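You operate a simulated robot arm through the tools that you are given. There is no shell and no other tool. Be economical: measure what you need, move in short steps, check, and stop when the job is done.

You are at the controls of a simulated robot arm. One attempt, no reset.

## Task
Pump cleaner into the clear pot to its 30 ml line, lid it.
Fine: it ends on the steel tray; spill nothing. Set down upright: clear pot.

The check looks at the end state, three seconds after you hand in, the way a careful person would. Anything else that was tipped, shoved, dropped, spilled or broken makes it a failure. Lids that push on must go on centred and level and be pressed home; caps that screw on are set level and turned clockwise until they are tight.

## Robot
A 6-joint arm with a two-finger parallel gripper, fixed in place. Base frame: the origin is at the foot of the arm, x ahead of it, y to its left, z up; the work surface is at about z = 900. Units: mm, degrees, N and s.
With the tool pointing down near the work surface it reaches from about 240 to 640 mm from the base axis. Its first joint turns from -66.0 to 66.0 degrees. Payload 2.7 kg.
The tool frame sits at the grasp point between the pads (the TCP): z along the fingers, y along the line on which they close. The tips reach 23 mm beyond it. Largest opening 94 mm; finger width 38, thickness 10; the body of the gripper, 54 by 96 mm, starts 39 mm behind the TCP.
Orientation is that of the tool frame in the base frame, as a unit quaternion [w, x, y, z]. With the fingers straight down and closing along the base's y, the tool's x points along the base's -x, its y along +y and its z along -z.

## Interface
- The arm moves only by the tool step_arm. Its argument "increments" is text: rows parted by semicolons, each of 7 numbers parted by spaces: the turn, a rotation vector about the base's x, y, z in units of 4 degrees (1.0 is 4 degrees), then the shift along the base's x, y, z in units of 30 mm (1.0 is 30 mm), then the opening in per cent of the stroke, from 0 (shut) to 100 (fully open). In form: ax ay az tx ty tz fingers; .... A call has 1 to 12 rows; each row shifts and turns the commanded pose from where the row before left it. A call with a number of a shift or a turn outside -1 to 1 is refused whole. A row lasts 0.2 s, in which the tool goes at most 50 mm and 8.6 degrees; a call with a longer step from one row to the next is refused whole, and so is a gripper value outside its range. Where a pose cannot be reached the arm comes as near as it can. A force on the tool above 40 N (or 10 N above the force at the start of the call, whichever is more), or a blocked arm, ends the call early, and 0.2 s more pass. The fingers move at their own pace (about 45 mm/s each) and stop on an object; they squeeze with about 38 N. The grip force told is the motor's: it shows also when the fingers shut on nothing. Time passes only in rows, and 0.2 s behind the last, so rows that do not move let the fingers close. It gives the time, the measured TCP pose, the force on the tool (base axes), the opening and the grip force at its end, in the units of the frame above (readings bear some noise), with the torque about the TCP (base axes, N m) and any sound that the robot's microphone picked up.
- Cameras (640 x 400 px; columns grow to the right, rows downward): "scene" is fixed at [59, -415.2, 1433.9]; the picture's right is [0.90, -0.43, 0.00], its down [-0.12, -0.26, -0.96] and it looks along [0.41, 0.87, -0.28] (base axes); focal length 270 px, centre (320, 200). "wrist" rides on the gripper at [86, 16, -74] in the tool frame; the picture's right is [-0.18, 0.98, 0.00], its down [-0.58, -0.11, -0.81] and it looks along [-0.79, -0.15, 0.59] (tool axes); focal length 243 px, centre (320, 200). There is no depth. A picture from a camera that has moved, and an enlarged one, comes with that camera's place and axes in the base frame and with its lens.
- snapshot(camera): a new picture of that camera. The clock stands still meanwhile.
- enlarge(camera, box): a new picture of the part [left, top, right, bottom] of that camera's present view, enlarged. The clock stands still meanwhile.
- close_job(): hands the job in; it is judged then, once.

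Work in short steps. Places have to be worked out from the pictures, the camera data and where the tool is seen: move nearer, look again, correct. Check each grasp and each placing, and mend what went wrong. You have 120 turns and 84 pictures in all, those below and enlarged ones among them. Open the gripper and draw the arm clear of the work before you hand the job in, unless the task says otherwise; then end with one line.

The tools are called after "Emit:" as name(argument=value, ...) on one line, values as JSON. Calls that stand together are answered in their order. step_arm: Moves the arm, as the interface text tells. Its arguments: {"type":"object","properties":{"increments":{"type":"string"}},"required":["increments"]} The other tools are called the same way: snapshot (camera) takes a picture; enlarge (camera, box) takes an enlarged picture of a part of a camera's view; close_job () hands the job in.

At the start:

```text
clock: 0.0
eef_pos: [290.6, -35.5, 1340.8]
orientation: [0.0, 0.0, 1.0, 0.001]
wrist_force: [0.2, -0.5, -0.2]
ft_torque: [0.0, 0.02, 0.03]
finger_gap: 94.0
grasp_force: 0.1
```

scene: 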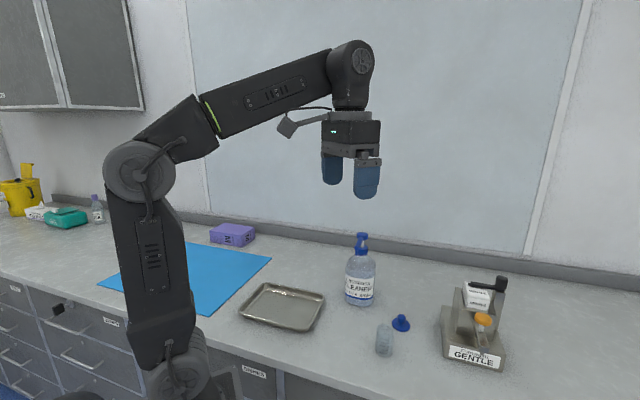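
wrist: 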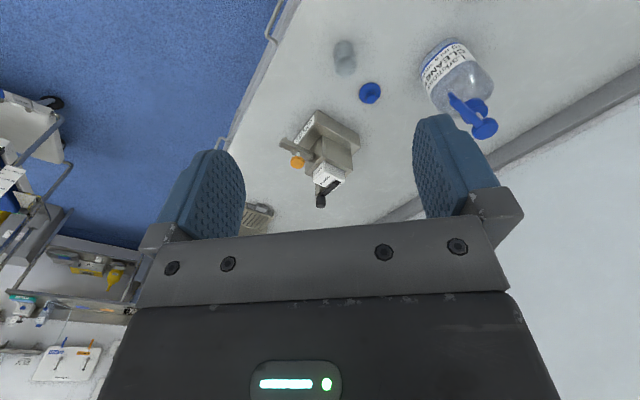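

I'll start by enlarging the bottle, pot, lid and the holder in the scene view to see them better.

Emit:
enlarge(camera="scene", box=[330, 225, 430, 365])

Emit:
enlarge(camera="wrist", box=[270, 20, 510, 220])

Emit:
enlarge(camera="scene", box=[420, 260, 530, 380])

```text
2.86 times, centred on (380, 295) of scene
camera zoom: at [59.0, -415.2, 1433.9], right [0.9, -0.43, 0.0], down [-0.12, -0.26, -0.96], along [0.41, 0.87, -0.28], focal length 770 px, centre (149, -71)
```

zoom: 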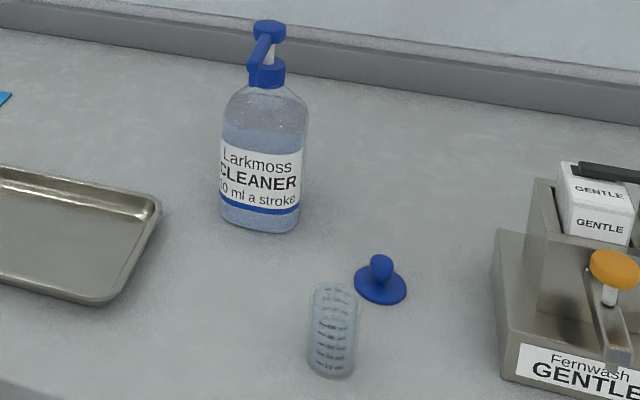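

```text
2.00 times, centred on (390, 120) of wrist
camera zoom: at [204.4, -18.5, 1414.9], right [0.18, 0.98, 0.0], down [0.58, -0.11, 0.81], along [0.79, -0.15, -0.59], focal length 485 px, centre (180, 360)
```

zoom: 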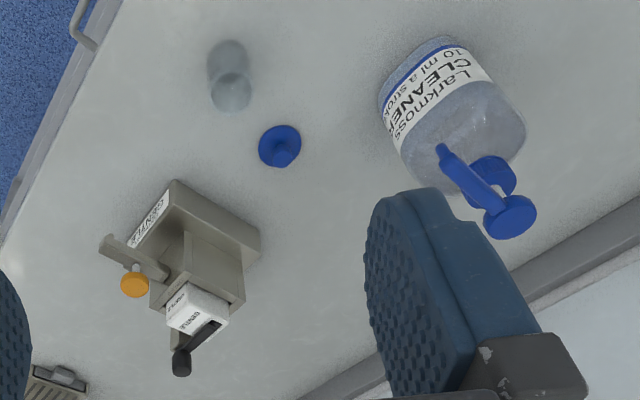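

```text
3.33 times, centred on (475, 320) of scene
camera zoom: at [59.0, -415.2, 1433.9], right [0.9, -0.43, 0.0], down [-0.12, -0.26, -0.96], along [0.41, 0.87, -0.28], focal length 899 px, centre (-197, -200)
```

zoom: 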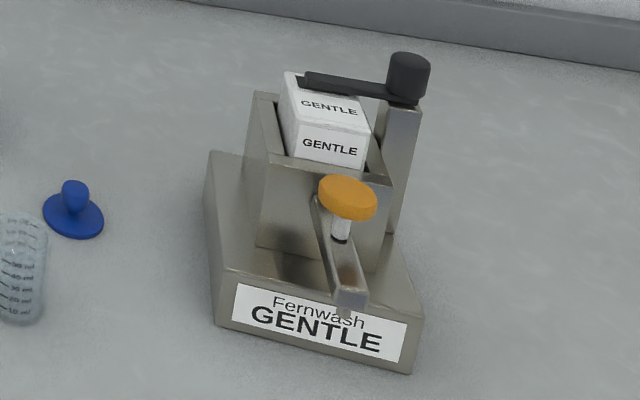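

Cleaner is the left pump bottle, at roughly (477,181), with pot at (419,-12) and lid at (511,33). I'll move the wrist camera in for a closer look at the bottle and nozzle.

Emit:
step_arm(increments="0 0 0 0 0.85 -0.7 100; 0 0 0 0 0.85 -0.7 100; 0 0 0 0 0.85 -0.7 100; 0 0 0 0 0.85 -0.7 100; 0 0 0 0 0.85 -0.7 100; 0 0 0 0 0.85 -0.7 100; 0 0 0 0 0.85 -0.7 100; 0 0 0 0 0 0 100")

Emit:
snapshot(camera="wrist")

```text
clock: 1.8
eef_pos: [291.3, 142.7, 1191.5]
orientation: [0.001, 0.0, 1.0, 0.0]
wrist_force: [0.7, 0.1, -0.6]
ft_torque: [-0.01, -0.02, -0.01]
finger_gap: 94.2
grasp_force: 0.1
```

```text
78 pictures are left
camera wrist: at [204.6, 160.1, 1266.8], right [0.18, 0.98, 0.0], down [0.58, -0.11, 0.81], along [0.79, -0.15, -0.59], focal length 243 px, centre (320, 200)
```

wrist: 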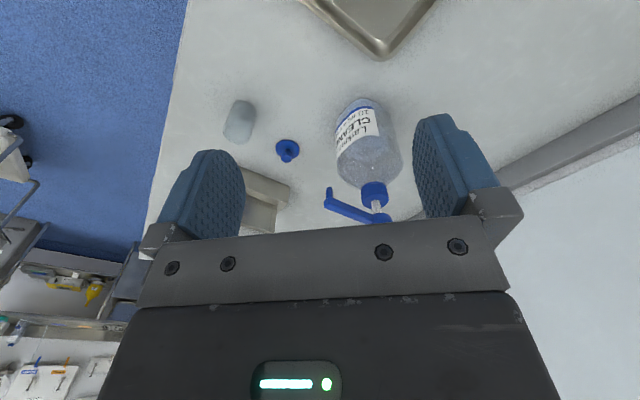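

The nozzle points mostly toward −y. I'll enlarge it to measure it.

Emit:
enlarge(camera="wrist", box=[215, 80, 415, 230])

Emit:
enlarge(camera="scene", box=[335, 225, 395, 315])

Emit:
enlarge(camera="scene", box=[365, 310, 415, 360])

```text
2.67 times, centred on (315, 155) of wrist
camera zoom: at [204.6, 160.1, 1266.8], right [0.18, 0.98, 0.0], down [0.58, -0.11, 0.81], along [0.79, -0.15, -0.59], focal length 647 px, centre (333, 320)
```

zoom: 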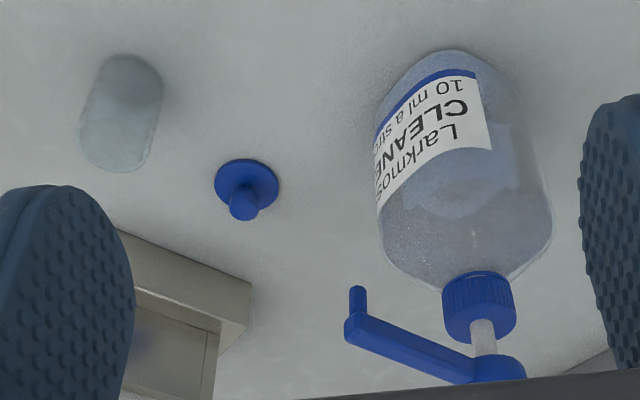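

```text
4.44 times, centred on (365, 270) of scene
camera zoom: at [59.0, -415.2, 1433.9], right [0.9, -0.43, 0.0], down [-0.12, -0.26, -0.96], along [0.41, 0.87, -0.28], focal length 1198 px, centre (120, -111)
```

zoom: 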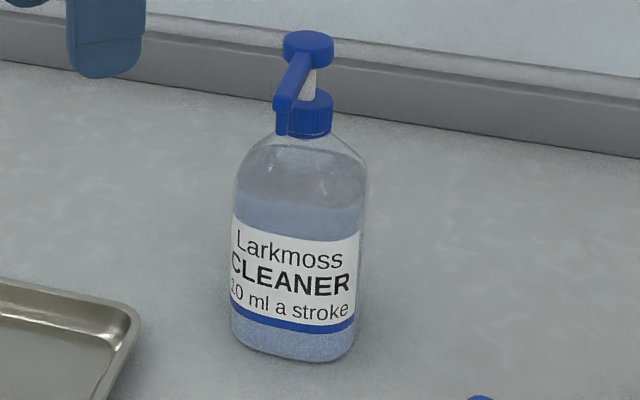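

```text
8.00 times, centred on (390, 335) of scene
camera zoom: at [59.0, -415.2, 1433.9], right [0.9, -0.43, 0.0], down [-0.12, -0.26, -0.96], along [0.41, 0.87, -0.28], focal length 2157 px, centre (-240, -880)
```

zoom: 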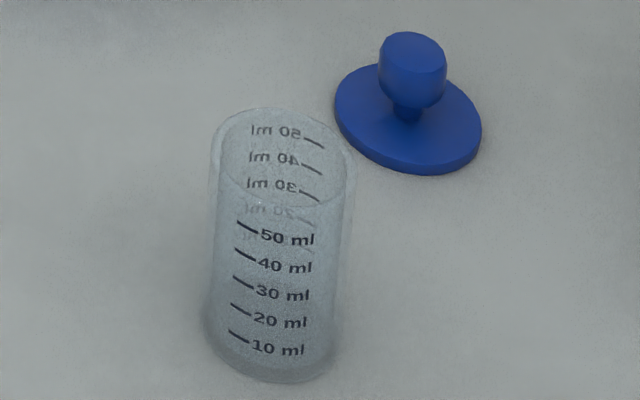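

Estimates: pot axis (420,−13) with rim z≈968 and diameter about 43. Nozzle tip ≈(427,129,1088), bottle axis ≈(485,189), pump head top ≈1112. The pot has to go under the nozzle with the gripper yawed 45° and tilted 30°, so I'll pick it up in that pose. Moving above it now.

Emit:
step_arm(increments="0 0 0.9375 0.358 -0.433 -0.2 100; 0 0 0.9375 0.358 -0.433 -0.2 100; 0 0 0.9375 0.358 -0.433 -0.2 100; 0 0 0.9375 0.358 -0.433 -0.2 100; 0 0 0.9375 0.358 -0.433 -0.2 100; 0 0 0.9375 0.358 -0.433 -0.2 100; 0 0 0.9375 0.358 -0.433 -0.2 100; 0 0 0.9375 0.358 -0.433 -0.2 100; 0 0 0.9375 0.358 -0.433 -0.2 100; 0 0 0.9375 0.358 -0.433 -0.2 100; 0 0 0.9375 0.358 -0.433 -0.2 100; 0 0 0.9375 0.358 -0.433 -0.2 100")

Emit:
step_arm(increments="0.663 -0.663 0 0 0 0 100; 0.663 -0.663 0 0 0 0 100; 0.663 -0.663 0 0 0 0 100; 0.663 -0.663 0 0 0 0 100; 0.663 -0.663 0 0 0 0 100; 0.663 -0.663 0 0 0 0 100; 0.663 -0.663 0 0 0 0 100; 0.663 -0.663 0 0 0 0 100; 0 0 0 0 0 0 100")

Emit:
snapshot(camera="wrist")

Emit:
snapshot(camera="scene")

```text
clock: 4.4
eef_pos: [420.5, -12.6, 1121.9]
orientation: [0.0, -0.384, 0.923, 0.0]
wrist_force: [1.0, 0.3, 0.1]
ft_torque: [0.04, -0.05, -0.02]
finger_gap: 93.9
grasp_force: 0.1
```

```text
clock: 6.4
eef_pos: [421.6, -12.3, 1122.0]
orientation: [0.24, -0.369, 0.892, 0.099]
wrist_force: [-1.1, 0.4, 0.0]
ft_torque: [-0.01, 0.04, 0.02]
finger_gap: 93.9
grasp_force: 0.1
```

```text
74 pictures are left
camera wrist: at [329.0, -79.8, 1142.7], right [-0.58, 0.81, 0.09], down [0.15, -0.01, 0.99], along [0.8, 0.59, -0.12], focal length 243 px, centre (320, 200)
```

wrist: 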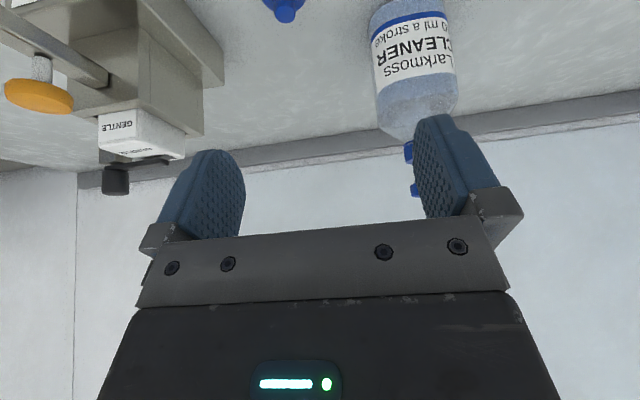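

```text
73 pictures are left
```

scene: 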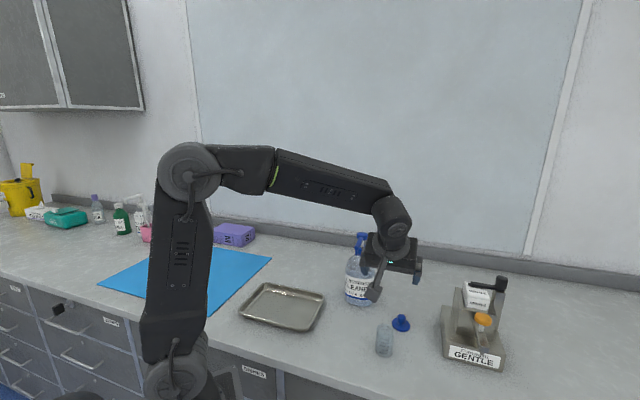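

The pose is reached. I'll lower to z≈1010, just above the rim, and check alignment.

Emit:
step_arm(increments="0 0 0 -0.01 0 -0.75 100; 0 0 0 -0.01 0 -0.75 100; 0 0 0 -0.01 0 -0.75 100; 0 0 0 0 0 -0.75 100; 0 0 0 0 0 -0.75 100; 0 0 0 0 0 0 100")

Emit:
enlarge(camera="scene", box=[340, 270, 440, 370])

Emit:
snapshot(camera="wrist")

```text
clock: 7.8
eef_pos: [418.9, -12.1, 1010.1]
orientation: [0.239, -0.37, 0.892, 0.099]
wrist_force: [0.0, -0.1, -0.3]
ft_torque: [-0.01, -0.01, 0.01]
finger_gap: 94.0
grasp_force: 0.0
```

```text
4.00 times, centred on (390, 320) of scene
camera zoom: at [59.0, -415.2, 1433.9], right [0.9, -0.43, 0.0], down [-0.12, -0.26, -0.96], along [0.41, 0.87, -0.28], focal length 1078 px, centre (40, -280)
```

zoom: 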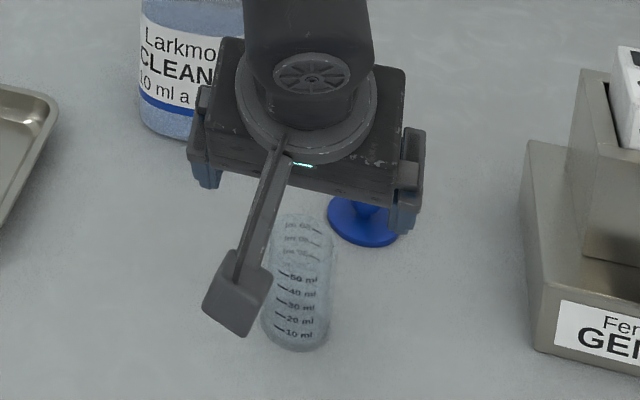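

```text
71 pictures are left
camera wrist: at [328.3, -78.7, 1031.3], right [-0.58, 0.81, 0.09], down [0.15, -0.01, 0.99], along [0.8, 0.59, -0.12], focal length 243 px, centre (320, 200)
```

wrist: 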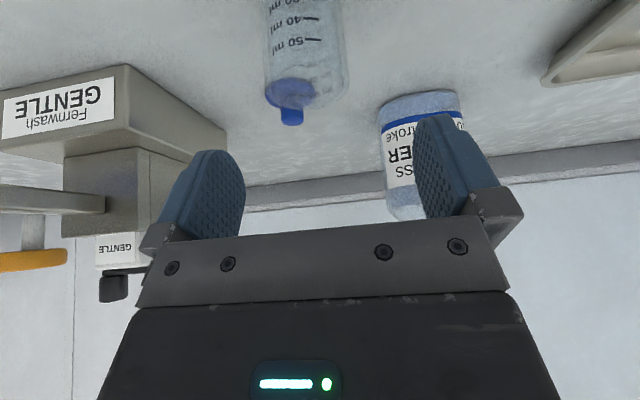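

Alignment matches: I predicted the rim at column 308 and it appears there. Now I descend to z≈948 and close.

Emit:
step_arm(increments="0 0 0 0.01 0 -0.7 100; 0 0 0 0.01 0 -0.7 100; 0 0 0 0.01 0 -0.67 100; 0 0 0 0 0 0 100")

Emit:
step_arm(increments="0 0 0 0 0 0 40; 0 0 0 0 0 0 30; 0 0 0 0 0 0 30; 0 0 0 0 0 0 30; 0 0 0 0 0 0 30; 0 0 0 0 0 0 30")

Emit:
snapshot(camera="wrist")

```text
clock: 8.8
eef_pos: [420.3, -12.0, 946.1]
orientation: [0.239, -0.37, 0.892, 0.099]
wrist_force: [0.4, 0.5, 0.4]
ft_torque: [0.03, -0.01, 0.06]
finger_gap: 94.1
grasp_force: 0.1
```

```text
clock: 10.2
eef_pos: [420.0, -11.8, 947.1]
orientation: [0.239, -0.37, 0.892, 0.099]
wrist_force: [-0.2, 0.5, 0.7]
ft_torque: [0.0, 0.02, -0.01]
finger_gap: 41.4
grasp_force: 38.1
```

```text
70 pictures are left
camera wrist: at [329.1, -78.5, 968.0], right [-0.58, 0.81, 0.09], down [0.15, -0.01, 0.99], along [0.8, 0.59, -0.12], focal length 243 px, centre (320, 200)
```

wrist: 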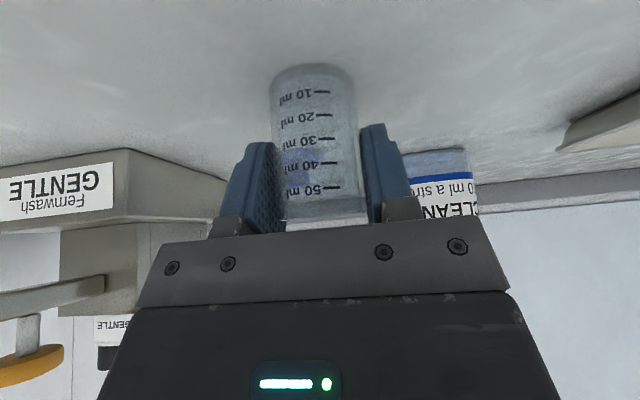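

The pot is gripped (41.4 mm). I'll lift it 15 mm and move to a stand-off point on the nozzle's axis.

Emit:
step_arm(increments="0 0 0 0 0 0.25 30; 0 0 0 0 0 0.25 30; 0 0 0 -0.35 0.55 0 30; 0 0 0 -0.35 0.55 0 30; 0 0 0 -0.35 0.55 0 30; 0 0 0 -0.35 0.55 0 30; 0 0 0 -0.35 0.55 0 30; 0 0 0 0 0 0 30")

Emit:
snapshot(camera="wrist")

Emit:
enlarge(camera="scene", box=[300, 220, 420, 340])

```text
clock: 12.0
eef_pos: [368.0, 72.0, 961.8]
orientation: [0.24, -0.37, 0.892, 0.099]
wrist_force: [-0.1, -0.6, -0.8]
ft_torque: [-0.01, -0.01, -0.01]
finger_gap: 41.2
grasp_force: 38.5
```

```text
69 pictures are left
camera wrist: at [276.6, 3.8, 982.8], right [-0.58, 0.81, 0.09], down [0.15, -0.01, 0.99], along [0.8, 0.59, -0.12], focal length 243 px, centre (320, 200)
```

wrist: 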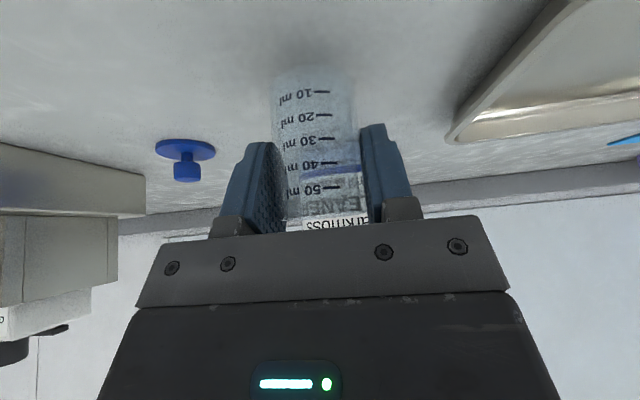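

```text
3.33 times, centred on (360, 280) of scene
camera zoom: at [59.0, -415.2, 1433.9], right [0.9, -0.43, 0.0], down [-0.12, -0.26, -0.96], along [0.41, 0.87, -0.28], focal length 899 px, centre (187, -67)
```

zoom: 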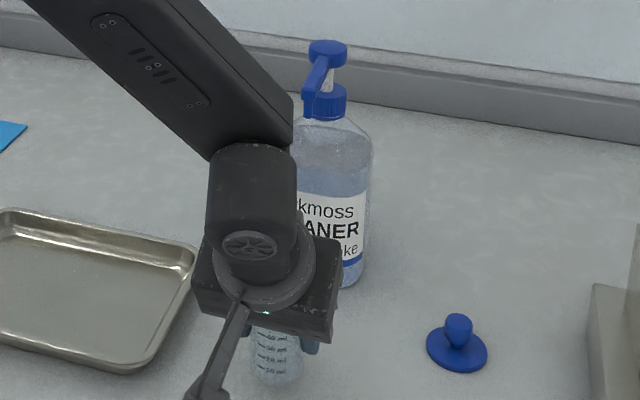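

Clearance looks workable. Before going under, I'll take a tight zoom on the nozzle tip to refine its position.

Emit:
enlarge(camera="scene", box=[345, 225, 377, 265])

Emit:
step_arm(increments="0 0 0 0.3 0.3 -0.2 30; 0 0 0 0.3 0.3 0 30; 0 0 0 0.3 0.3 0 30; 0 0 0 0 0 0 30")

Emit:
enlarge(camera="scene", box=[310, 220, 410, 320])

```text
10.00 times, centred on (361, 245) of scene
camera zoom: at [59.0, -415.2, 1433.9], right [0.9, -0.43, 0.0], down [-0.12, -0.26, -0.96], along [0.41, 0.87, -0.28], focal length 2696 px, centre (-90, -250)
```

zoom: 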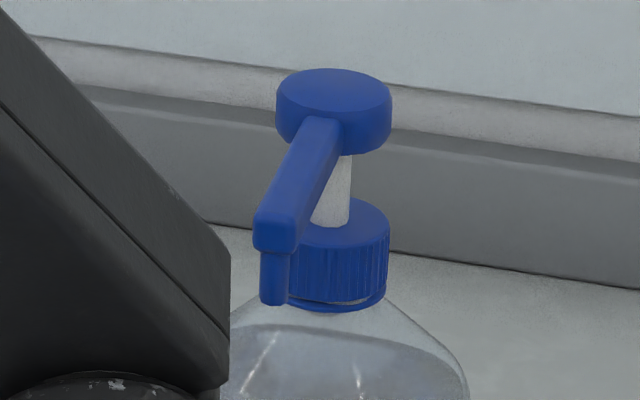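

```text
clock: 13.0
eef_pos: [392.2, 97.7, 956.2]
orientation: [0.24, -0.37, 0.892, 0.099]
wrist_force: [-0.3, 1.1, -1.1]
ft_torque: [-0.02, 0.0, 0.03]
finger_gap: 41.1
grasp_force: 38.7
```

```text
4.00 times, centred on (360, 270) of scene
camera zoom: at [59.0, -415.2, 1433.9], right [0.9, -0.43, 0.0], down [-0.12, -0.26, -0.96], along [0.41, 0.87, -0.28], focal length 1078 px, centre (160, -80)
```

zoom: 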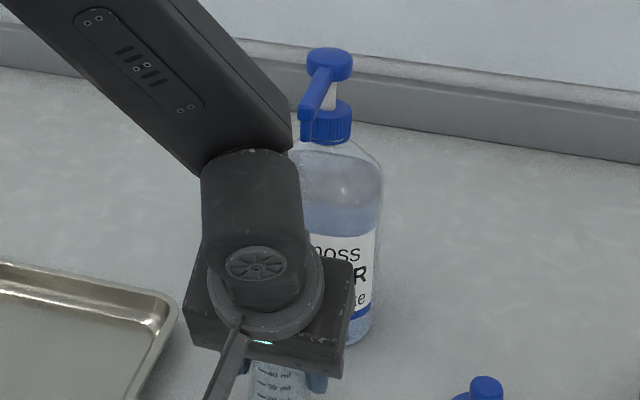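

The forearm end might come too close to the nozzle at this 30° tilt. I'll set the pot down here on the bench and regrip it with a 45° tilt, which pulls the wrist further back.

Emit:
step_arm(increments="0 0 0 0 0 -0.1 30; 0 0 0 0 0 -0.1 30; 0 0 0 0 0 -0.09 30; 0 0 0 0 0 0 30")

```text
clock: 14.0
eef_pos: [394.4, 97.6, 948.0]
orientation: [0.239, -0.369, 0.893, 0.099]
wrist_force: [-0.7, -0.4, 0.0]
ft_torque: [0.03, -0.01, 0.01]
finger_gap: 40.7
grasp_force: 38.3
```

Nearly down. I'll ease down another 1.5 mm and read the force.

Emit:
step_arm(increments="0 0 0 0 0 -0.03 30; 0 0 0 0 0 -0.02 30; 0 0 0 0 0 0 30")

```text
clock: 14.8
eef_pos: [394.4, 96.5, 946.9]
orientation: [0.24, -0.369, 0.892, 0.098]
wrist_force: [-1.8, 3.2, 12.0]
ft_torque: [0.21, 0.18, -0.01]
finger_gap: 40.9
grasp_force: 38.0
```

In contact with the bench (12 N). I'll relax slightly, open, then tilt to 45° around the pot.

Emit:
step_arm(increments="0 0 0 0 0 0.04 30; 0 0 0 0 0 0 60; 0 0 0 0 0 0 100; 0 0 0 0 0 0 100; 0 0 0 0 0 0 100; 0 0 0 0 0 0 100; 0.663 -0.663 0 0 0 0.05 100; 0.663 -0.663 0 0 0 0 100; 0.663 -0.663 0 -0.05 -0.05 0 100; 0.663 -0.663 0 -0.05 -0.05 0 100; 0 0 0 0 0 0 100")

Emit:
snapshot(camera="wrist")

Emit:
enlarge(camera="scene", box=[310, 220, 410, 340])

```text
clock: 17.2
eef_pos: [391.7, 91.4, 948.8]
orientation: [0.354, -0.354, 0.853, 0.147]
wrist_force: [-0.4, 0.1, 0.1]
ft_torque: [0.02, -0.03, 0.04]
finger_gap: 94.4
grasp_force: 0.0
```

```text
65 pictures are left
camera wrist: at [299.1, 24.6, 940.3], right [-0.6, 0.79, 0.13], down [-0.04, -0.19, 0.98], along [0.8, 0.59, 0.14], focal length 243 px, centre (320, 200)
```

wrist: 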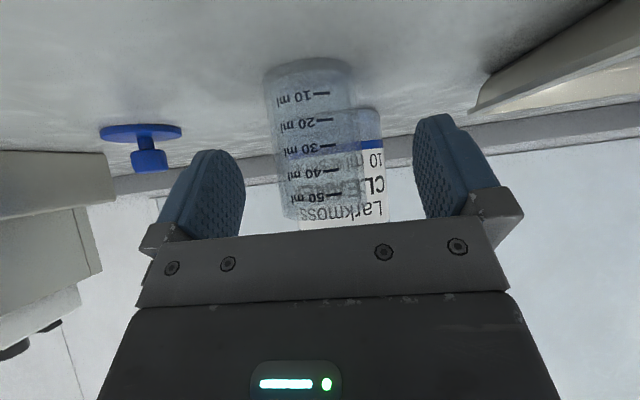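

```text
3.33 times, centred on (360, 280) of scene
camera zoom: at [59.0, -415.2, 1433.9], right [0.9, -0.43, 0.0], down [-0.12, -0.26, -0.96], along [0.41, 0.87, -0.28], focal length 899 px, centre (187, -67)
```

zoom: 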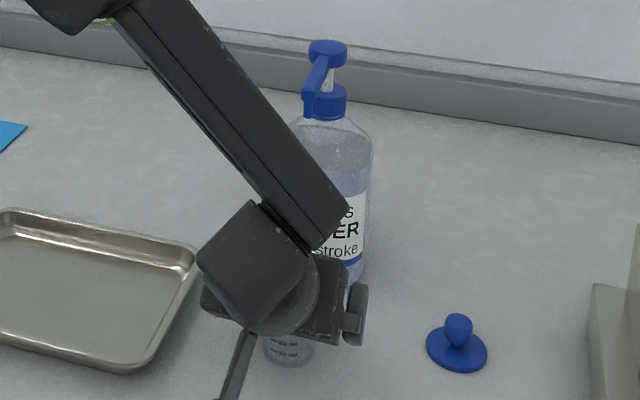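

Using a wrist-geometry model that matches the picture, this pose keeps the forearm about 50 mm clear of the nozzle. Closing on the pot.

Emit:
step_arm(increments="0 0 0 0 0 0 40; 0 0 0 0 0 0 30; 0 0 0 0 0 0 30; 0 0 0 0 0 0 30; 0 0 0 0 0 0 30; 0 0 0 0 0 0 30")

Emit:
step_arm(increments="0 0 0 0 0 0.15 30; 0 0 0 0 0 0.1 30; 0 0 0 0.2 0.22 0 30; 0 0 0 0.2 0.22 0 30; 0 0 0 0 0 0 30")

Emit:
snapshot(camera="wrist")

Emit:
enlarge(camera="scene", box=[310, 220, 410, 340])

```text
clock: 18.6
eef_pos: [389.8, 93.1, 948.3]
orientation: [0.353, -0.354, 0.854, 0.147]
wrist_force: [-0.9, -0.6, 0.0]
ft_torque: [0.04, 0.0, 0.0]
finger_gap: 40.9
grasp_force: 38.1
```

```text
clock: 19.8
eef_pos: [402.1, 106.6, 955.3]
orientation: [0.353, -0.354, 0.854, 0.146]
wrist_force: [-1.0, -0.1, -1.4]
ft_torque: [0.0, -0.02, 0.02]
finger_gap: 40.9
grasp_force: 37.5
```

```text
63 pictures are left
camera wrist: at [310.3, 38.3, 947.8], right [-0.6, 0.79, 0.13], down [-0.03, -0.19, 0.98], along [0.8, 0.59, 0.14], focal length 243 px, centre (320, 200)
```

wrist: 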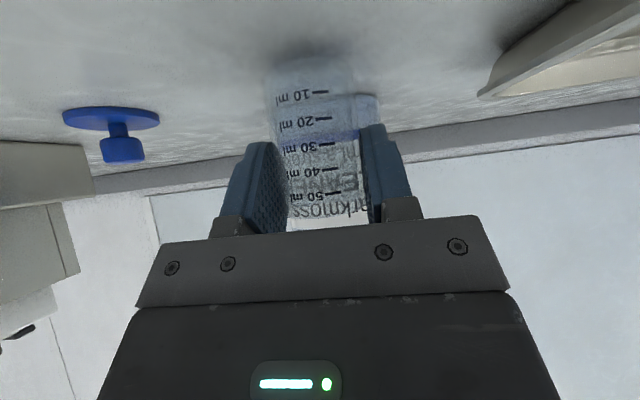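

```text
3.33 times, centred on (360, 280) of scene
camera zoom: at [59.0, -415.2, 1433.9], right [0.9, -0.43, 0.0], down [-0.12, -0.26, -0.96], along [0.41, 0.87, -0.28], focal length 899 px, centre (187, -67)
```

zoom: 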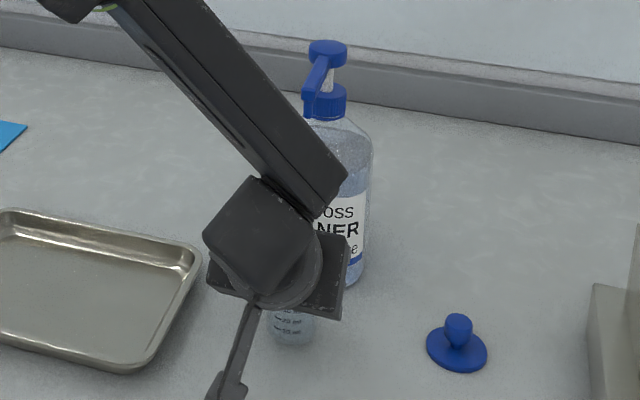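

The pot centre is ≈(407,111), as predicted. I'll move the remaining (19,17) mm so the pot sits under the nozzle, still raised, then check.

Emit:
step_arm(increments="0 0 0 0.21 0.19 0 30; 0 0 0 0.21 0.19 0 30; 0 0 0 0.21 0.19 0 30; 0 0 0 0 0 0 30")

Emit:
enlarge(camera="scene", box=[310, 220, 410, 340])

```text
clock: 20.8
eef_pos: [424.0, 123.9, 956.0]
orientation: [0.354, -0.353, 0.853, 0.146]
wrist_force: [-0.6, 0.5, -1.3]
ft_torque: [0.01, -0.02, -0.02]
finger_gap: 40.9
grasp_force: 37.6
```

```text
3.33 times, centred on (360, 280) of scene
camera zoom: at [59.0, -415.2, 1433.9], right [0.9, -0.43, 0.0], down [-0.12, -0.26, -0.96], along [0.41, 0.87, -0.28], focal length 899 px, centre (187, -67)
```

zoom: 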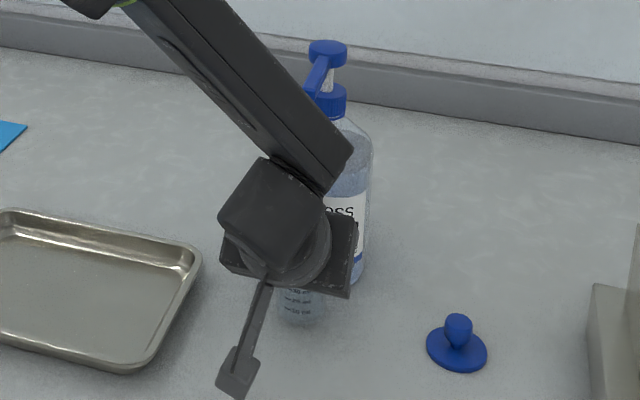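

Now I lower the pot to the bench, gently.

Emit:
step_arm(increments="0 0 0 0 0 -0.1 30; 0 0 0 0 0 -0.1 30; 0 0 0 0 0 -0.05 30; 0 0 0 0 0 0 30")

```text
clock: 21.8
eef_pos: [422.4, 123.6, 948.6]
orientation: [0.355, -0.353, 0.853, 0.146]
wrist_force: [2.4, -0.3, 8.6]
ft_torque: [0.03, -0.12, -0.06]
finger_gap: 40.8
grasp_force: 38.1
```

In contact. I'll open to 70% and back straight out along −45°, then take a look.

Emit:
step_arm(increments="0 0 0 0 0 0.03 30; 0 0 0 0 0 0 50; 0 0 0 0 0 0 70; 0 0 0 0 0 0 70; 0 0 0 0 0 0 70; 0 0 0 -0.4 -0.4 0 70; 0 0 0 -0.5 -0.5 0 70; 0 0 0 -0.6 -0.6 0 70; 0 0 0 -0.6 -0.6 0 70; 0 0 0 -0.6 -0.6 0 70; 0 0 0 0 0 0 70")

Emit:
snapshot(camera="wrist")

Emit:
enlarge(camera="scene", box=[310, 220, 410, 340])

```text
clock: 24.2
eef_pos: [340.6, 41.1, 949.7]
orientation: [0.354, -0.353, 0.854, 0.146]
wrist_force: [1.4, 0.1, -0.1]
ft_torque: [0.0, -0.03, -0.03]
finger_gap: 65.6
grasp_force: 0.1
```

```text
60 pictures are left
camera wrist: at [248.0, -26.8, 940.6], right [-0.6, 0.79, 0.13], down [-0.04, -0.19, 0.98], along [0.8, 0.59, 0.14], focal length 243 px, centre (320, 200)
```

wrist: 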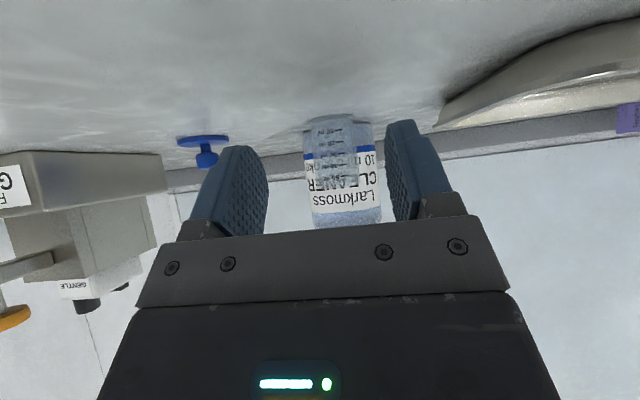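

```text
3.33 times, centred on (360, 280) of scene
camera zoom: at [59.0, -415.2, 1433.9], right [0.9, -0.43, 0.0], down [-0.12, -0.26, -0.96], along [0.41, 0.87, -0.28], focal length 899 px, centre (187, -67)
```

zoom: 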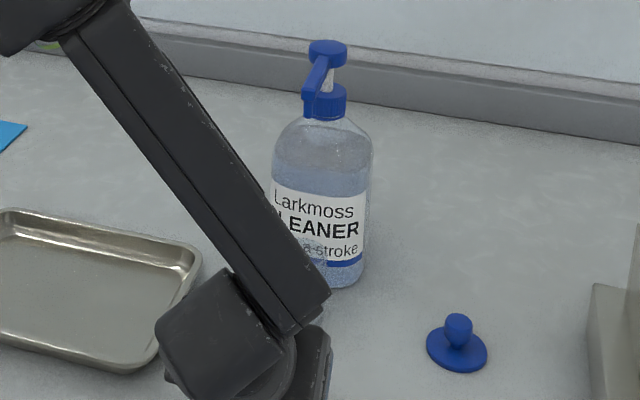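

I'll go up while returning to vertical, so I can check the pot and nozzle alignment.

Emit:
step_arm(increments="-0.663 0.663 0 -0.2 -0.2 0.6 70; -0.663 0.663 0 -0.2 -0.2 0.6 70; -0.663 0.663 0 -0.2 -0.2 0.6 70; -0.663 0.663 0 0 0 0.6 70; -0.663 0.663 0 0 0 0.6 70; -0.663 0.663 0 0 0 0.6 70; -0.663 0.663 0 0 0 0.6 70; -0.663 0.663 0 0 0 0.6 70; -0.663 0.663 0 0 0 0.6 40; -0.663 0.663 0 0 0 0.6 20; -0.663 0.663 0 0 0 0.6 0; -0.663 0.663 0 0 0 0.6 0")

Emit:
snapshot(camera="wrist")

Emit:
enlarge(camera="scene", box=[310, 220, 410, 340])

```text
clock: 26.8
eef_pos: [324.7, 25.9, 1166.0]
orientation: [-0.001, -0.383, 0.924, -0.001]
wrist_force: [-0.4, 0.4, -0.1]
ft_torque: [0.01, 0.03, -0.01]
finger_gap: 0.0
grasp_force: 22.3
```

```text
58 pictures are left
camera wrist: at [251.9, -21.8, 1240.6], right [-0.56, 0.83, 0.0], down [0.49, 0.34, 0.81], along [0.67, 0.45, -0.59], focal length 243 px, centre (320, 200)
```

wrist: 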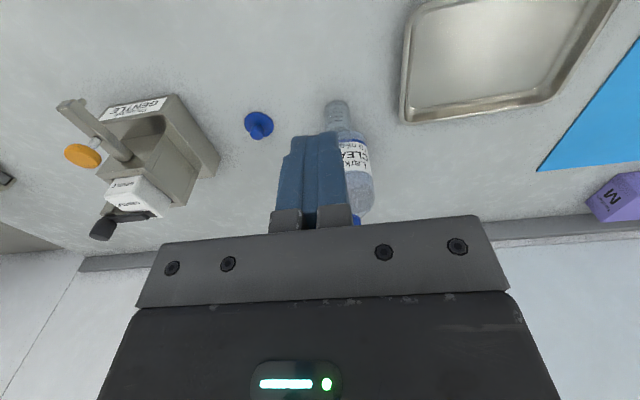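

```text
3.33 times, centred on (360, 280) of scene
camera zoom: at [59.0, -415.2, 1433.9], right [0.9, -0.43, 0.0], down [-0.12, -0.26, -0.96], along [0.41, 0.87, -0.28], focal length 899 px, centre (187, -67)
```

zoom: 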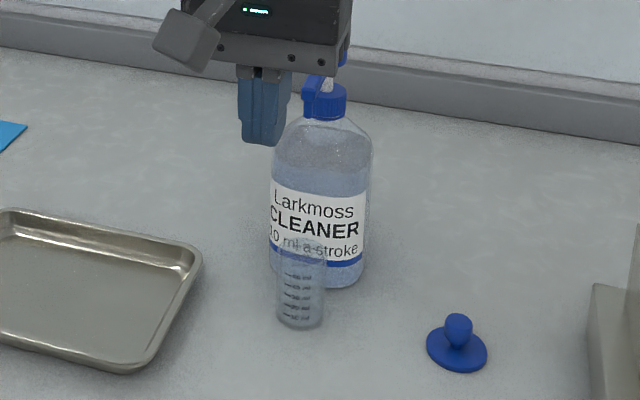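

The scene view agrees: the rim projects right below the nozzle. I'll get a second line of sight with the wrist camera to confirm.

Emit:
step_arm(increments="0 0 0 0 -0.75 0.6 0; 0 0 0 0 -0.75 0.6 0; 0 0 0 0 -0.75 0.6 0; 0 0 0 0 -0.75 0.6 0; 0 0 0 0 0 0 0")

Emit:
enlarge(camera="wrist", box=[340, 70, 460, 220])

Emit:
enlarge(camera="scene", box=[335, 225, 385, 325])

```text
clock: 28.0
eef_pos: [323.5, -65.2, 1237.7]
orientation: [-0.001, -0.383, 0.924, 0.0]
wrist_force: [0.0, 0.3, 0.5]
ft_torque: [0.0, 0.02, 0.0]
finger_gap: 0.1
grasp_force: 37.8
```

```text
2.67 times, centred on (400, 145) of wrist
camera zoom: at [251.7, -113.9, 1311.9], right [-0.57, 0.82, 0.0], down [0.49, 0.33, 0.81], along [0.67, 0.46, -0.59], focal length 647 px, centre (107, 347)
```

zoom: 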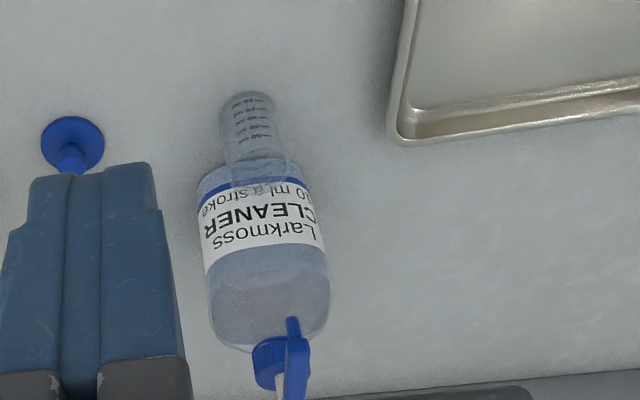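

```text
4.00 times, centred on (360, 275) of scene
camera zoom: at [59.0, -415.2, 1433.9], right [0.9, -0.43, 0.0], down [-0.12, -0.26, -0.96], along [0.41, 0.87, -0.28], focal length 1078 px, centre (160, -100)
```

zoom: 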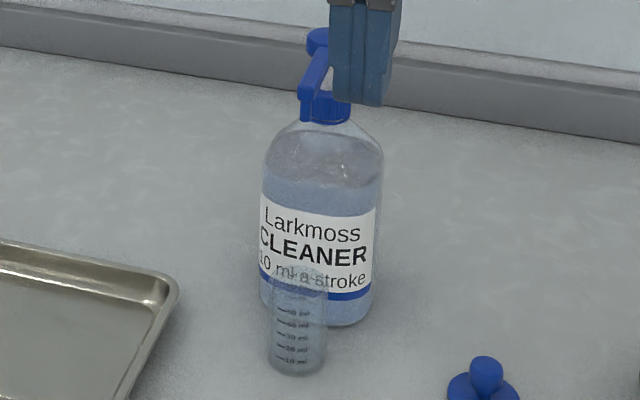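

Both views put nozzle tip ≈(426,129) and pot ≈(426,129), so it's aligned. The pump axis is ≈(485.5,187). Moving above the pump head with the fingers closed.

Emit:
step_arm(increments="0 0 0 0.54 0.84 0 0; 0 0 0 0.54 0.84 0 0; 0 0 0 0.54 0.84 0 0; 0 0 0 0.54 0.84 0 0; 0 0 0 0.54 0.84 0 0; 0 0 0 0.54 0.84 0 0; 0 0 0 0.54 0.84 0 0; 0 0 0 0.54 0.84 0 0; 0 0 0 0.54 0.84 -0.5 0; 0 0 0 0.54 0.84 -0.7 0; 0 0 0 0 0 -0.7 0; 0 0 0 0 0 0 0")

Emit:
enlarge(camera="scene", box=[330, 190, 400, 260])

Emit:
snapshot(camera="wrist")

```text
clock: 30.6
eef_pos: [487.2, 187.2, 1181.9]
orientation: [0.0, -0.383, 0.924, -0.001]
wrist_force: [-0.4, 0.5, -0.1]
ft_torque: [0.02, -0.01, 0.01]
finger_gap: 0.0
grasp_force: 37.9
```

```text
5.71 times, centred on (365, 225) of scene
camera zoom: at [59.0, -415.2, 1433.9], right [0.9, -0.43, 0.0], down [-0.12, -0.26, -0.96], along [0.41, 0.87, -0.28], focal length 1540 px, centre (63, 57)
```

zoom: 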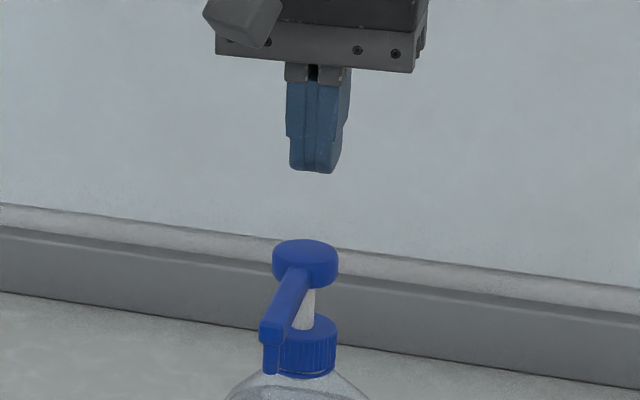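

```text
53 pictures are left
camera wrist: at [413.8, 138.5, 1256.1], right [-0.56, 0.83, 0.0], down [0.49, 0.33, 0.81], along [0.67, 0.46, -0.59], focal length 243 px, centre (320, 200)
```

wrist: 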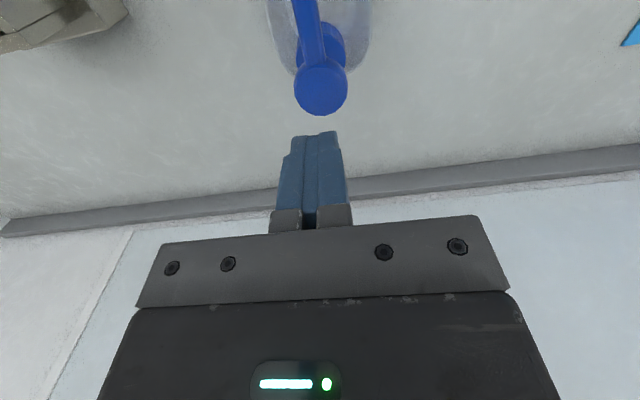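

The wrist view puts the head at ≈(482,186) and the scene gives ≈(485,188), so I'll shift −3 mm in x. Then I descend to just above contact.

Emit:
step_arm(increments="0 0 0 -0.1 -0.01 -0.5 0; 0 0 0 0 0 -0.5 0; 0 0 0 0 0 -0.3 0; 0 0 0 0 0 0 0")

Emit:
enlarge(camera="scene", box=[330, 190, 400, 260])

Emit:
snapshot(camera="wrist")

```text
clock: 31.6
eef_pos: [483.8, 186.0, 1140.1]
orientation: [0.0, -0.382, 0.924, 0.0]
wrist_force: [0.8, -0.3, 0.0]
ft_torque: [0.0, 0.0, -0.02]
finger_gap: 0.0
grasp_force: 38.7
```

```text
5.71 times, centred on (365, 225) of scene
camera zoom: at [59.0, -415.2, 1433.9], right [0.9, -0.43, 0.0], down [-0.12, -0.26, -0.96], along [0.41, 0.87, -0.28], focal length 1540 px, centre (63, 57)
```

zoom: 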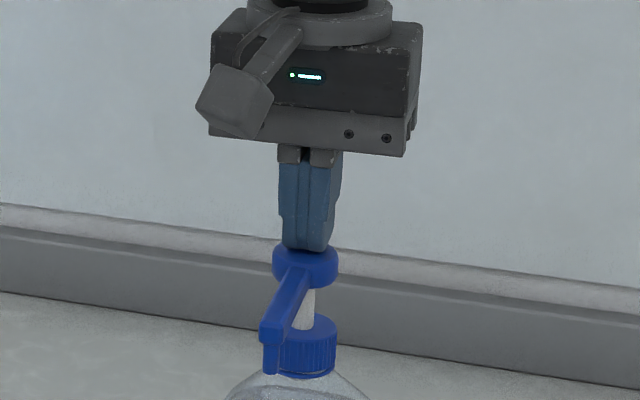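

```text
51 pictures are left
camera wrist: at [411.0, 137.7, 1214.9], right [-0.56, 0.83, 0.0], down [0.49, 0.33, 0.81], along [0.67, 0.46, -0.59], focal length 243 px, centre (320, 200)
```

wrist: 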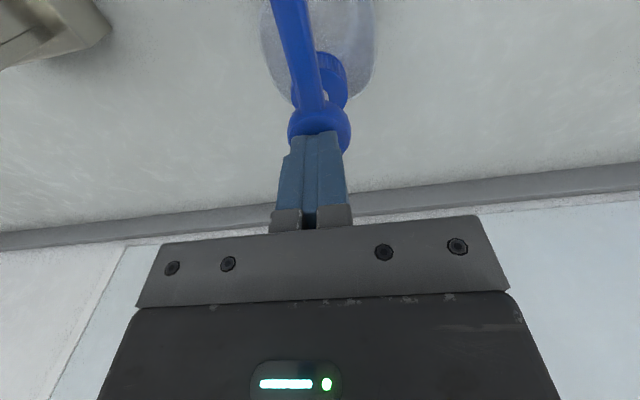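

Well centred over the head. Now I press down in 3 mm steps and watch the force.

Emit:
step_arm(increments="0 0 0 0 0 -0.1 0; 0 0 0 0 0 -0.1 0; 0 0 0 0 0 -0.1 0; 0 0 0 0 0 0 0")

```text
clock: 32.6
eef_pos: [481.7, 186.7, 1133.3]
orientation: [0.0, -0.383, 0.924, 0.0]
wrist_force: [1.4, -2.0, 4.4]
ft_torque: [-0.07, -0.01, 0.02]
finger_gap: 0.1
grasp_force: 38.6
```

Contact at z≈1133 with about 4 N. Continuing the stroke.

Emit:
step_arm(increments="0 0 0 0 0 -0.15 0; 0 0 0 0 0 -0.15 0; 0 0 0 0 0 0 0")

Emit:
enlarge(camera="scene", box=[325, 215, 395, 325])

```text
clock: 33.4
eef_pos: [482.8, 187.1, 1124.3]
orientation: [-0.001, -0.383, 0.924, 0.0]
wrist_force: [-1.9, -1.7, 6.6]
ft_torque: [-0.07, 0.08, 0.03]
finger_gap: 0.0
grasp_force: 38.1
```

```text
3.64 times, centred on (360, 270) of scene
camera zoom: at [58.8, -415.3, 1433.9], right [0.9, -0.43, 0.0], down [-0.12, -0.26, -0.96], along [0.41, 0.87, -0.28], focal length 980 px, centre (174, -54)
```

zoom: 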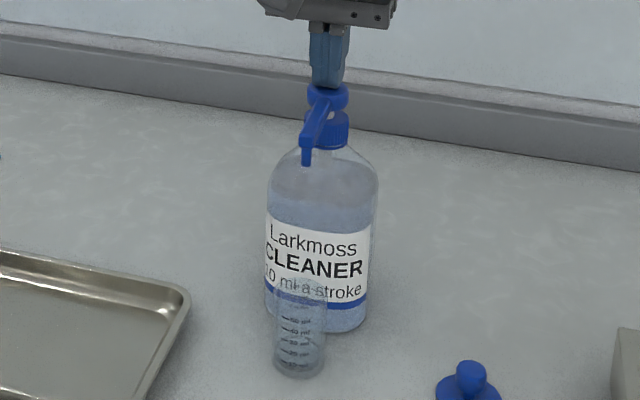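

The head is going down and the bottle is steady. Continuing to the bottom stop.

Emit:
step_arm(increments="0 0 0 0 0 -0.1 0; 0 0 0 0 0 -0.1 0; 0 0 0 0 0 -0.1 0; 0 0 0 0 0 0 0")

```text
clock: 34.4
eef_pos: [482.1, 187.0, 1116.5]
orientation: [0.003, -0.383, 0.924, -0.001]
wrist_force: [0.8, -6.9, 24.5]
ft_torque: [-0.29, 0.17, 0.06]
finger_gap: 0.1
grasp_force: 37.7
```

Bottomed out at 24 N, z≈1116. I'll hold briefly, lift back to the top and check the level.

Emit:
step_arm(increments="0 0 0 0 0 0 0; 0 0 0 0 0 0.15 0; 0 0 0 0 0 0.2 0; 0 0 0 0 0 0.25 0; 0 0 0 0 0 0.2 0; 0 0 0 0 0 0 0; 0 0 0 0 0 0 0")

Emit:
enlarge(camera="scene", box=[330, 285, 380, 335])

Emit:
enlarge(camera="scene", box=[330, 190, 400, 260])

```text
clock: 36.0
eef_pos: [482.2, 186.3, 1138.0]
orientation: [0.001, -0.383, 0.924, -0.001]
wrist_force: [-0.6, 1.2, 0.5]
ft_torque: [-0.01, -0.05, -0.01]
finger_gap: 0.2
grasp_force: 38.1
```

```text
8.00 times, centred on (355, 310) of scene
camera zoom: at [58.9, -415.2, 1434.0], right [0.9, -0.43, 0.0], down [-0.12, -0.26, -0.96], along [0.41, 0.87, -0.28], focal length 2157 px, centre (40, -680)
```

zoom: 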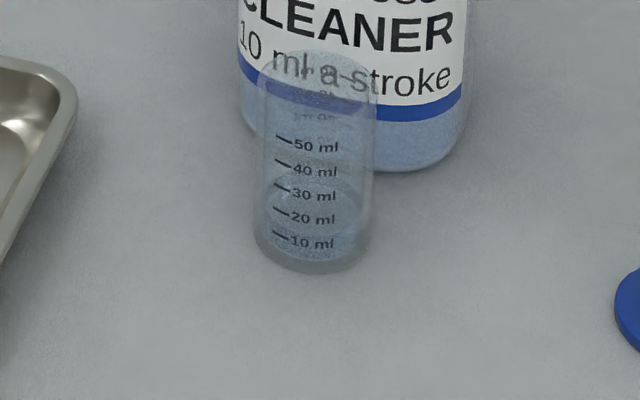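

```text
5.71 times, centred on (365, 225) of scene
camera zoom: at [58.9, -415.2, 1434.0], right [0.9, -0.43, 0.0], down [-0.12, -0.26, -0.96], along [0.41, 0.87, -0.28], focal length 1540 px, centre (63, 57)
```

zoom: 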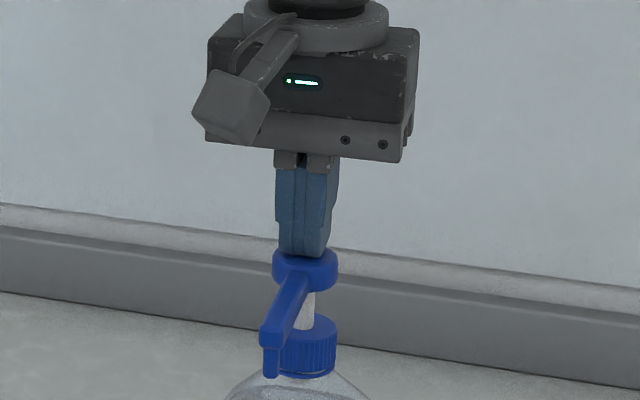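

About 10 ml is in the pot and nothing was spilled. The head has fully returned. Second stroke: down 24 mm, then back up.

Emit:
step_arm(increments="0 0 0 0 0 -0.1 0; 0 0 0 0 0 -0.1 0; 0 0 0 0 0 -0.15 0; 0 0 0 0 0 -0.15 0; 0 0 0 0 0 -0.1 0; 0 0 0 0 0 -0.1 0; 0 0 0 0 0 -0.1 0; 0 0 0 0 0 0 0; 0 0 0 0 0 0 0")

Emit:
step_arm(increments="0 0 0 0 0 0.15 0; 0 0 0 0 0 0.2 0; 0 0 0 0 0 0.25 0; 0 0 0 0 0 0.2 0; 0 0 0 0 0 0 0; 0 0 0 0 0 0 0")

Emit:
enlarge(camera="scene", box=[330, 285, 380, 335])

```text
clock: 38.0
eef_pos: [482.1, 186.4, 1116.7]
orientation: [0.002, -0.382, 0.924, 0.0]
wrist_force: [-3.6, -1.8, 29.1]
ft_torque: [-0.19, 0.31, -0.07]
finger_gap: 0.0
grasp_force: 37.6
```

```text
clock: 39.4
eef_pos: [481.8, 185.6, 1137.7]
orientation: [0.0, -0.383, 0.924, 0.0]
wrist_force: [-1.1, 0.7, 3.3]
ft_torque: [0.05, 0.02, 0.0]
finger_gap: 0.0
grasp_force: 37.5
```

```text
8.00 times, centred on (355, 310) of scene
camera zoom: at [59.0, -415.2, 1434.0], right [0.9, -0.43, 0.0], down [-0.12, -0.26, -0.96], along [0.41, 0.87, -0.28], focal length 2157 px, centre (40, -680)
```

zoom: 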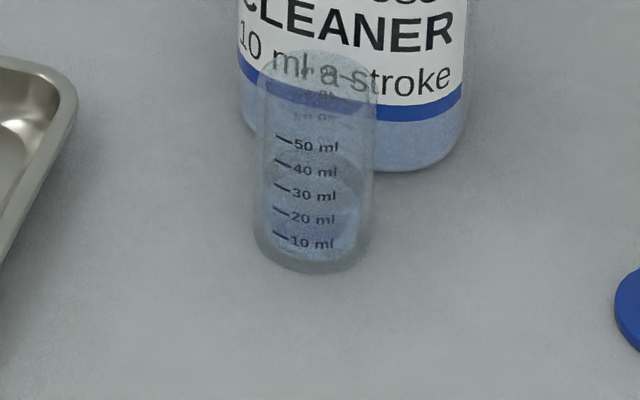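

The level rose by about one graduation, to roughly 20 ml. I'll raise 4 mm more so the head is fully returned, then do stroke three.

Emit:
step_arm(increments="0 0 0 0 0 0.13 0; 0 0 0 0 0 0 0; 0 0 0 0 0 -0.13 0; 0 0 0 0 0 -0.1 0; 0 0 0 0 0 -0.1 0; 0 0 0 0 0 -0.15 0; 0 0 0 0 0 -0.15 0; 0 0 0 0 0 -0.1 0; 0 0 0 0 0 -0.1 0; 0 0 0 0 0 -0.1 0; 0 0 0 0 0 0 0; 0 0 0 0 0 0 0")

Emit:
step_arm(increments="0 0 0 0 0 0.15 0; 0 0 0 0 0 0.2 0; 0 0 0 0 0 0.25 0; 0 0 0 0 0 0.3 0; 0 0 0 0 0 0.8 0; 0 0 0 0 0 0.8 0; 0 0 0 0 0 0.8 0; 0 0 0 0 0 0 0")

Emit:
enlarge(camera="scene", box=[330, 285, 380, 335])

Emit:
enlarge(camera="scene", box=[310, 220, 410, 340])

```text
clock: 42.0
eef_pos: [482.3, 185.9, 1116.1]
orientation: [0.004, -0.384, 0.924, -0.001]
wrist_force: [-5.6, 4.9, 30.0]
ft_torque: [-0.1, 0.4, -0.03]
finger_gap: 0.0
grasp_force: 37.9
```

```text
clock: 43.8
eef_pos: [481.3, 187.4, 1214.4]
orientation: [0.001, -0.382, 0.924, 0.001]
wrist_force: [0.0, 0.8, -0.3]
ft_torque: [0.02, 0.01, 0.01]
finger_gap: 0.0
grasp_force: 37.4
```

```text
8.00 times, centred on (355, 310) of scene
camera zoom: at [59.0, -415.2, 1433.9], right [0.9, -0.43, 0.0], down [-0.12, -0.26, -0.96], along [0.41, 0.87, -0.28], focal length 2157 px, centre (40, -680)
```

zoom: 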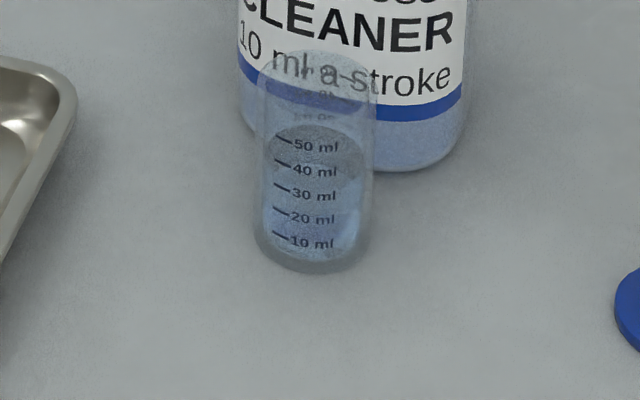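

```text
3.33 times, centred on (360, 280) of scene
camera zoom: at [59.0, -415.2, 1433.9], right [0.9, -0.43, 0.0], down [-0.12, -0.26, -0.96], along [0.41, 0.87, -0.28], focal length 899 px, centre (187, -67)
```

zoom: 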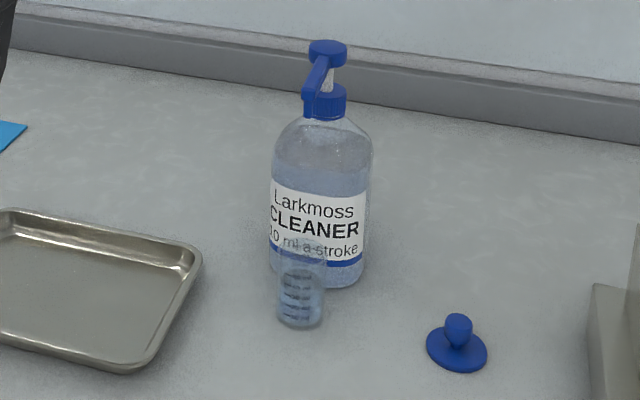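

Three full strokes are in. The surface stepped up evenly each time, by about 25 px against the ~24 px graduation spacing. I'll retrace the path to the tilted stand-off with the fingers open 70%.

Emit:
step_arm(increments="0 0 0 -0.65 -0.67 0 0; 0 0 0 -0.65 -0.67 0 0; 0 0 0 -0.65 -0.67 0 0; 0 0 0 -0.65 -0.67 0 20; 0 0 0 -0.65 -0.67 -0.4 40; 0 0 0 -0.65 -0.67 -0.4 60; 0 0 0 -0.65 -0.67 -0.4 70; 0 0 0 -0.65 -0.67 -0.4 70; 0 0 0 0 0 0 70")

Emit:
step_arm(increments="0.663 -0.663 0 0 0 -0.6 70; 0.663 -0.663 0 0 0 -0.6 70; 0.663 -0.663 0 0 0 -0.6 70; 0.663 -0.663 0 0 0 -0.6 70; 0.663 -0.663 0 0 0 -0.6 70; 0.663 -0.663 0 0 0 -0.6 70; 0.663 -0.663 0 0 0 -0.6 70; 0.663 -0.663 0 0 0 -0.6 70; 0.663 -0.663 0 0 0 -0.6 70; 0.663 -0.663 0 0.2 0.2 -0.6 70; 0.663 -0.663 0 0.2 0.2 -0.6 70; 0.663 -0.663 0 0.2 0.2 -0.6 70")

Emit:
snapshot(camera="wrist")

```text
clock: 45.8
eef_pos: [325.9, 25.8, 1164.5]
orientation: [0.001, -0.383, 0.924, 0.0]
wrist_force: [-0.7, 0.3, 0.0]
ft_torque: [-0.03, -0.03, 0.02]
finger_gap: 65.6
grasp_force: 0.1
```

```text
clock: 48.4
eef_pos: [344.5, 44.9, 949.0]
orientation: [0.354, -0.353, 0.854, 0.146]
wrist_force: [0.0, 0.7, 0.0]
ft_torque: [0.01, -0.01, -0.04]
finger_gap: 65.7
grasp_force: 0.0
```

```text
44 pictures are left
camera wrist: at [252.3, -23.6, 940.1], right [-0.6, 0.79, 0.13], down [-0.04, -0.19, 0.98], along [0.8, 0.59, 0.14], focal length 243 px, centre (320, 200)
```

wrist: 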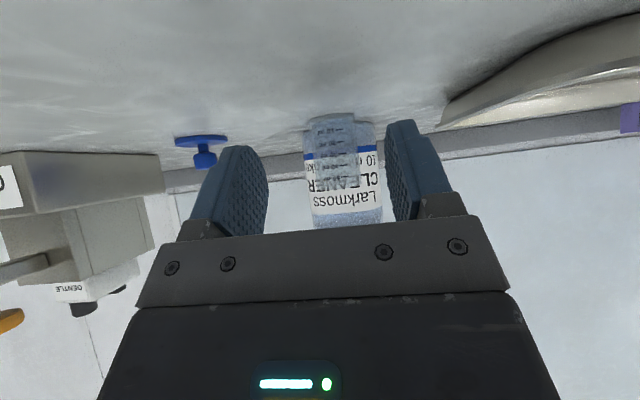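

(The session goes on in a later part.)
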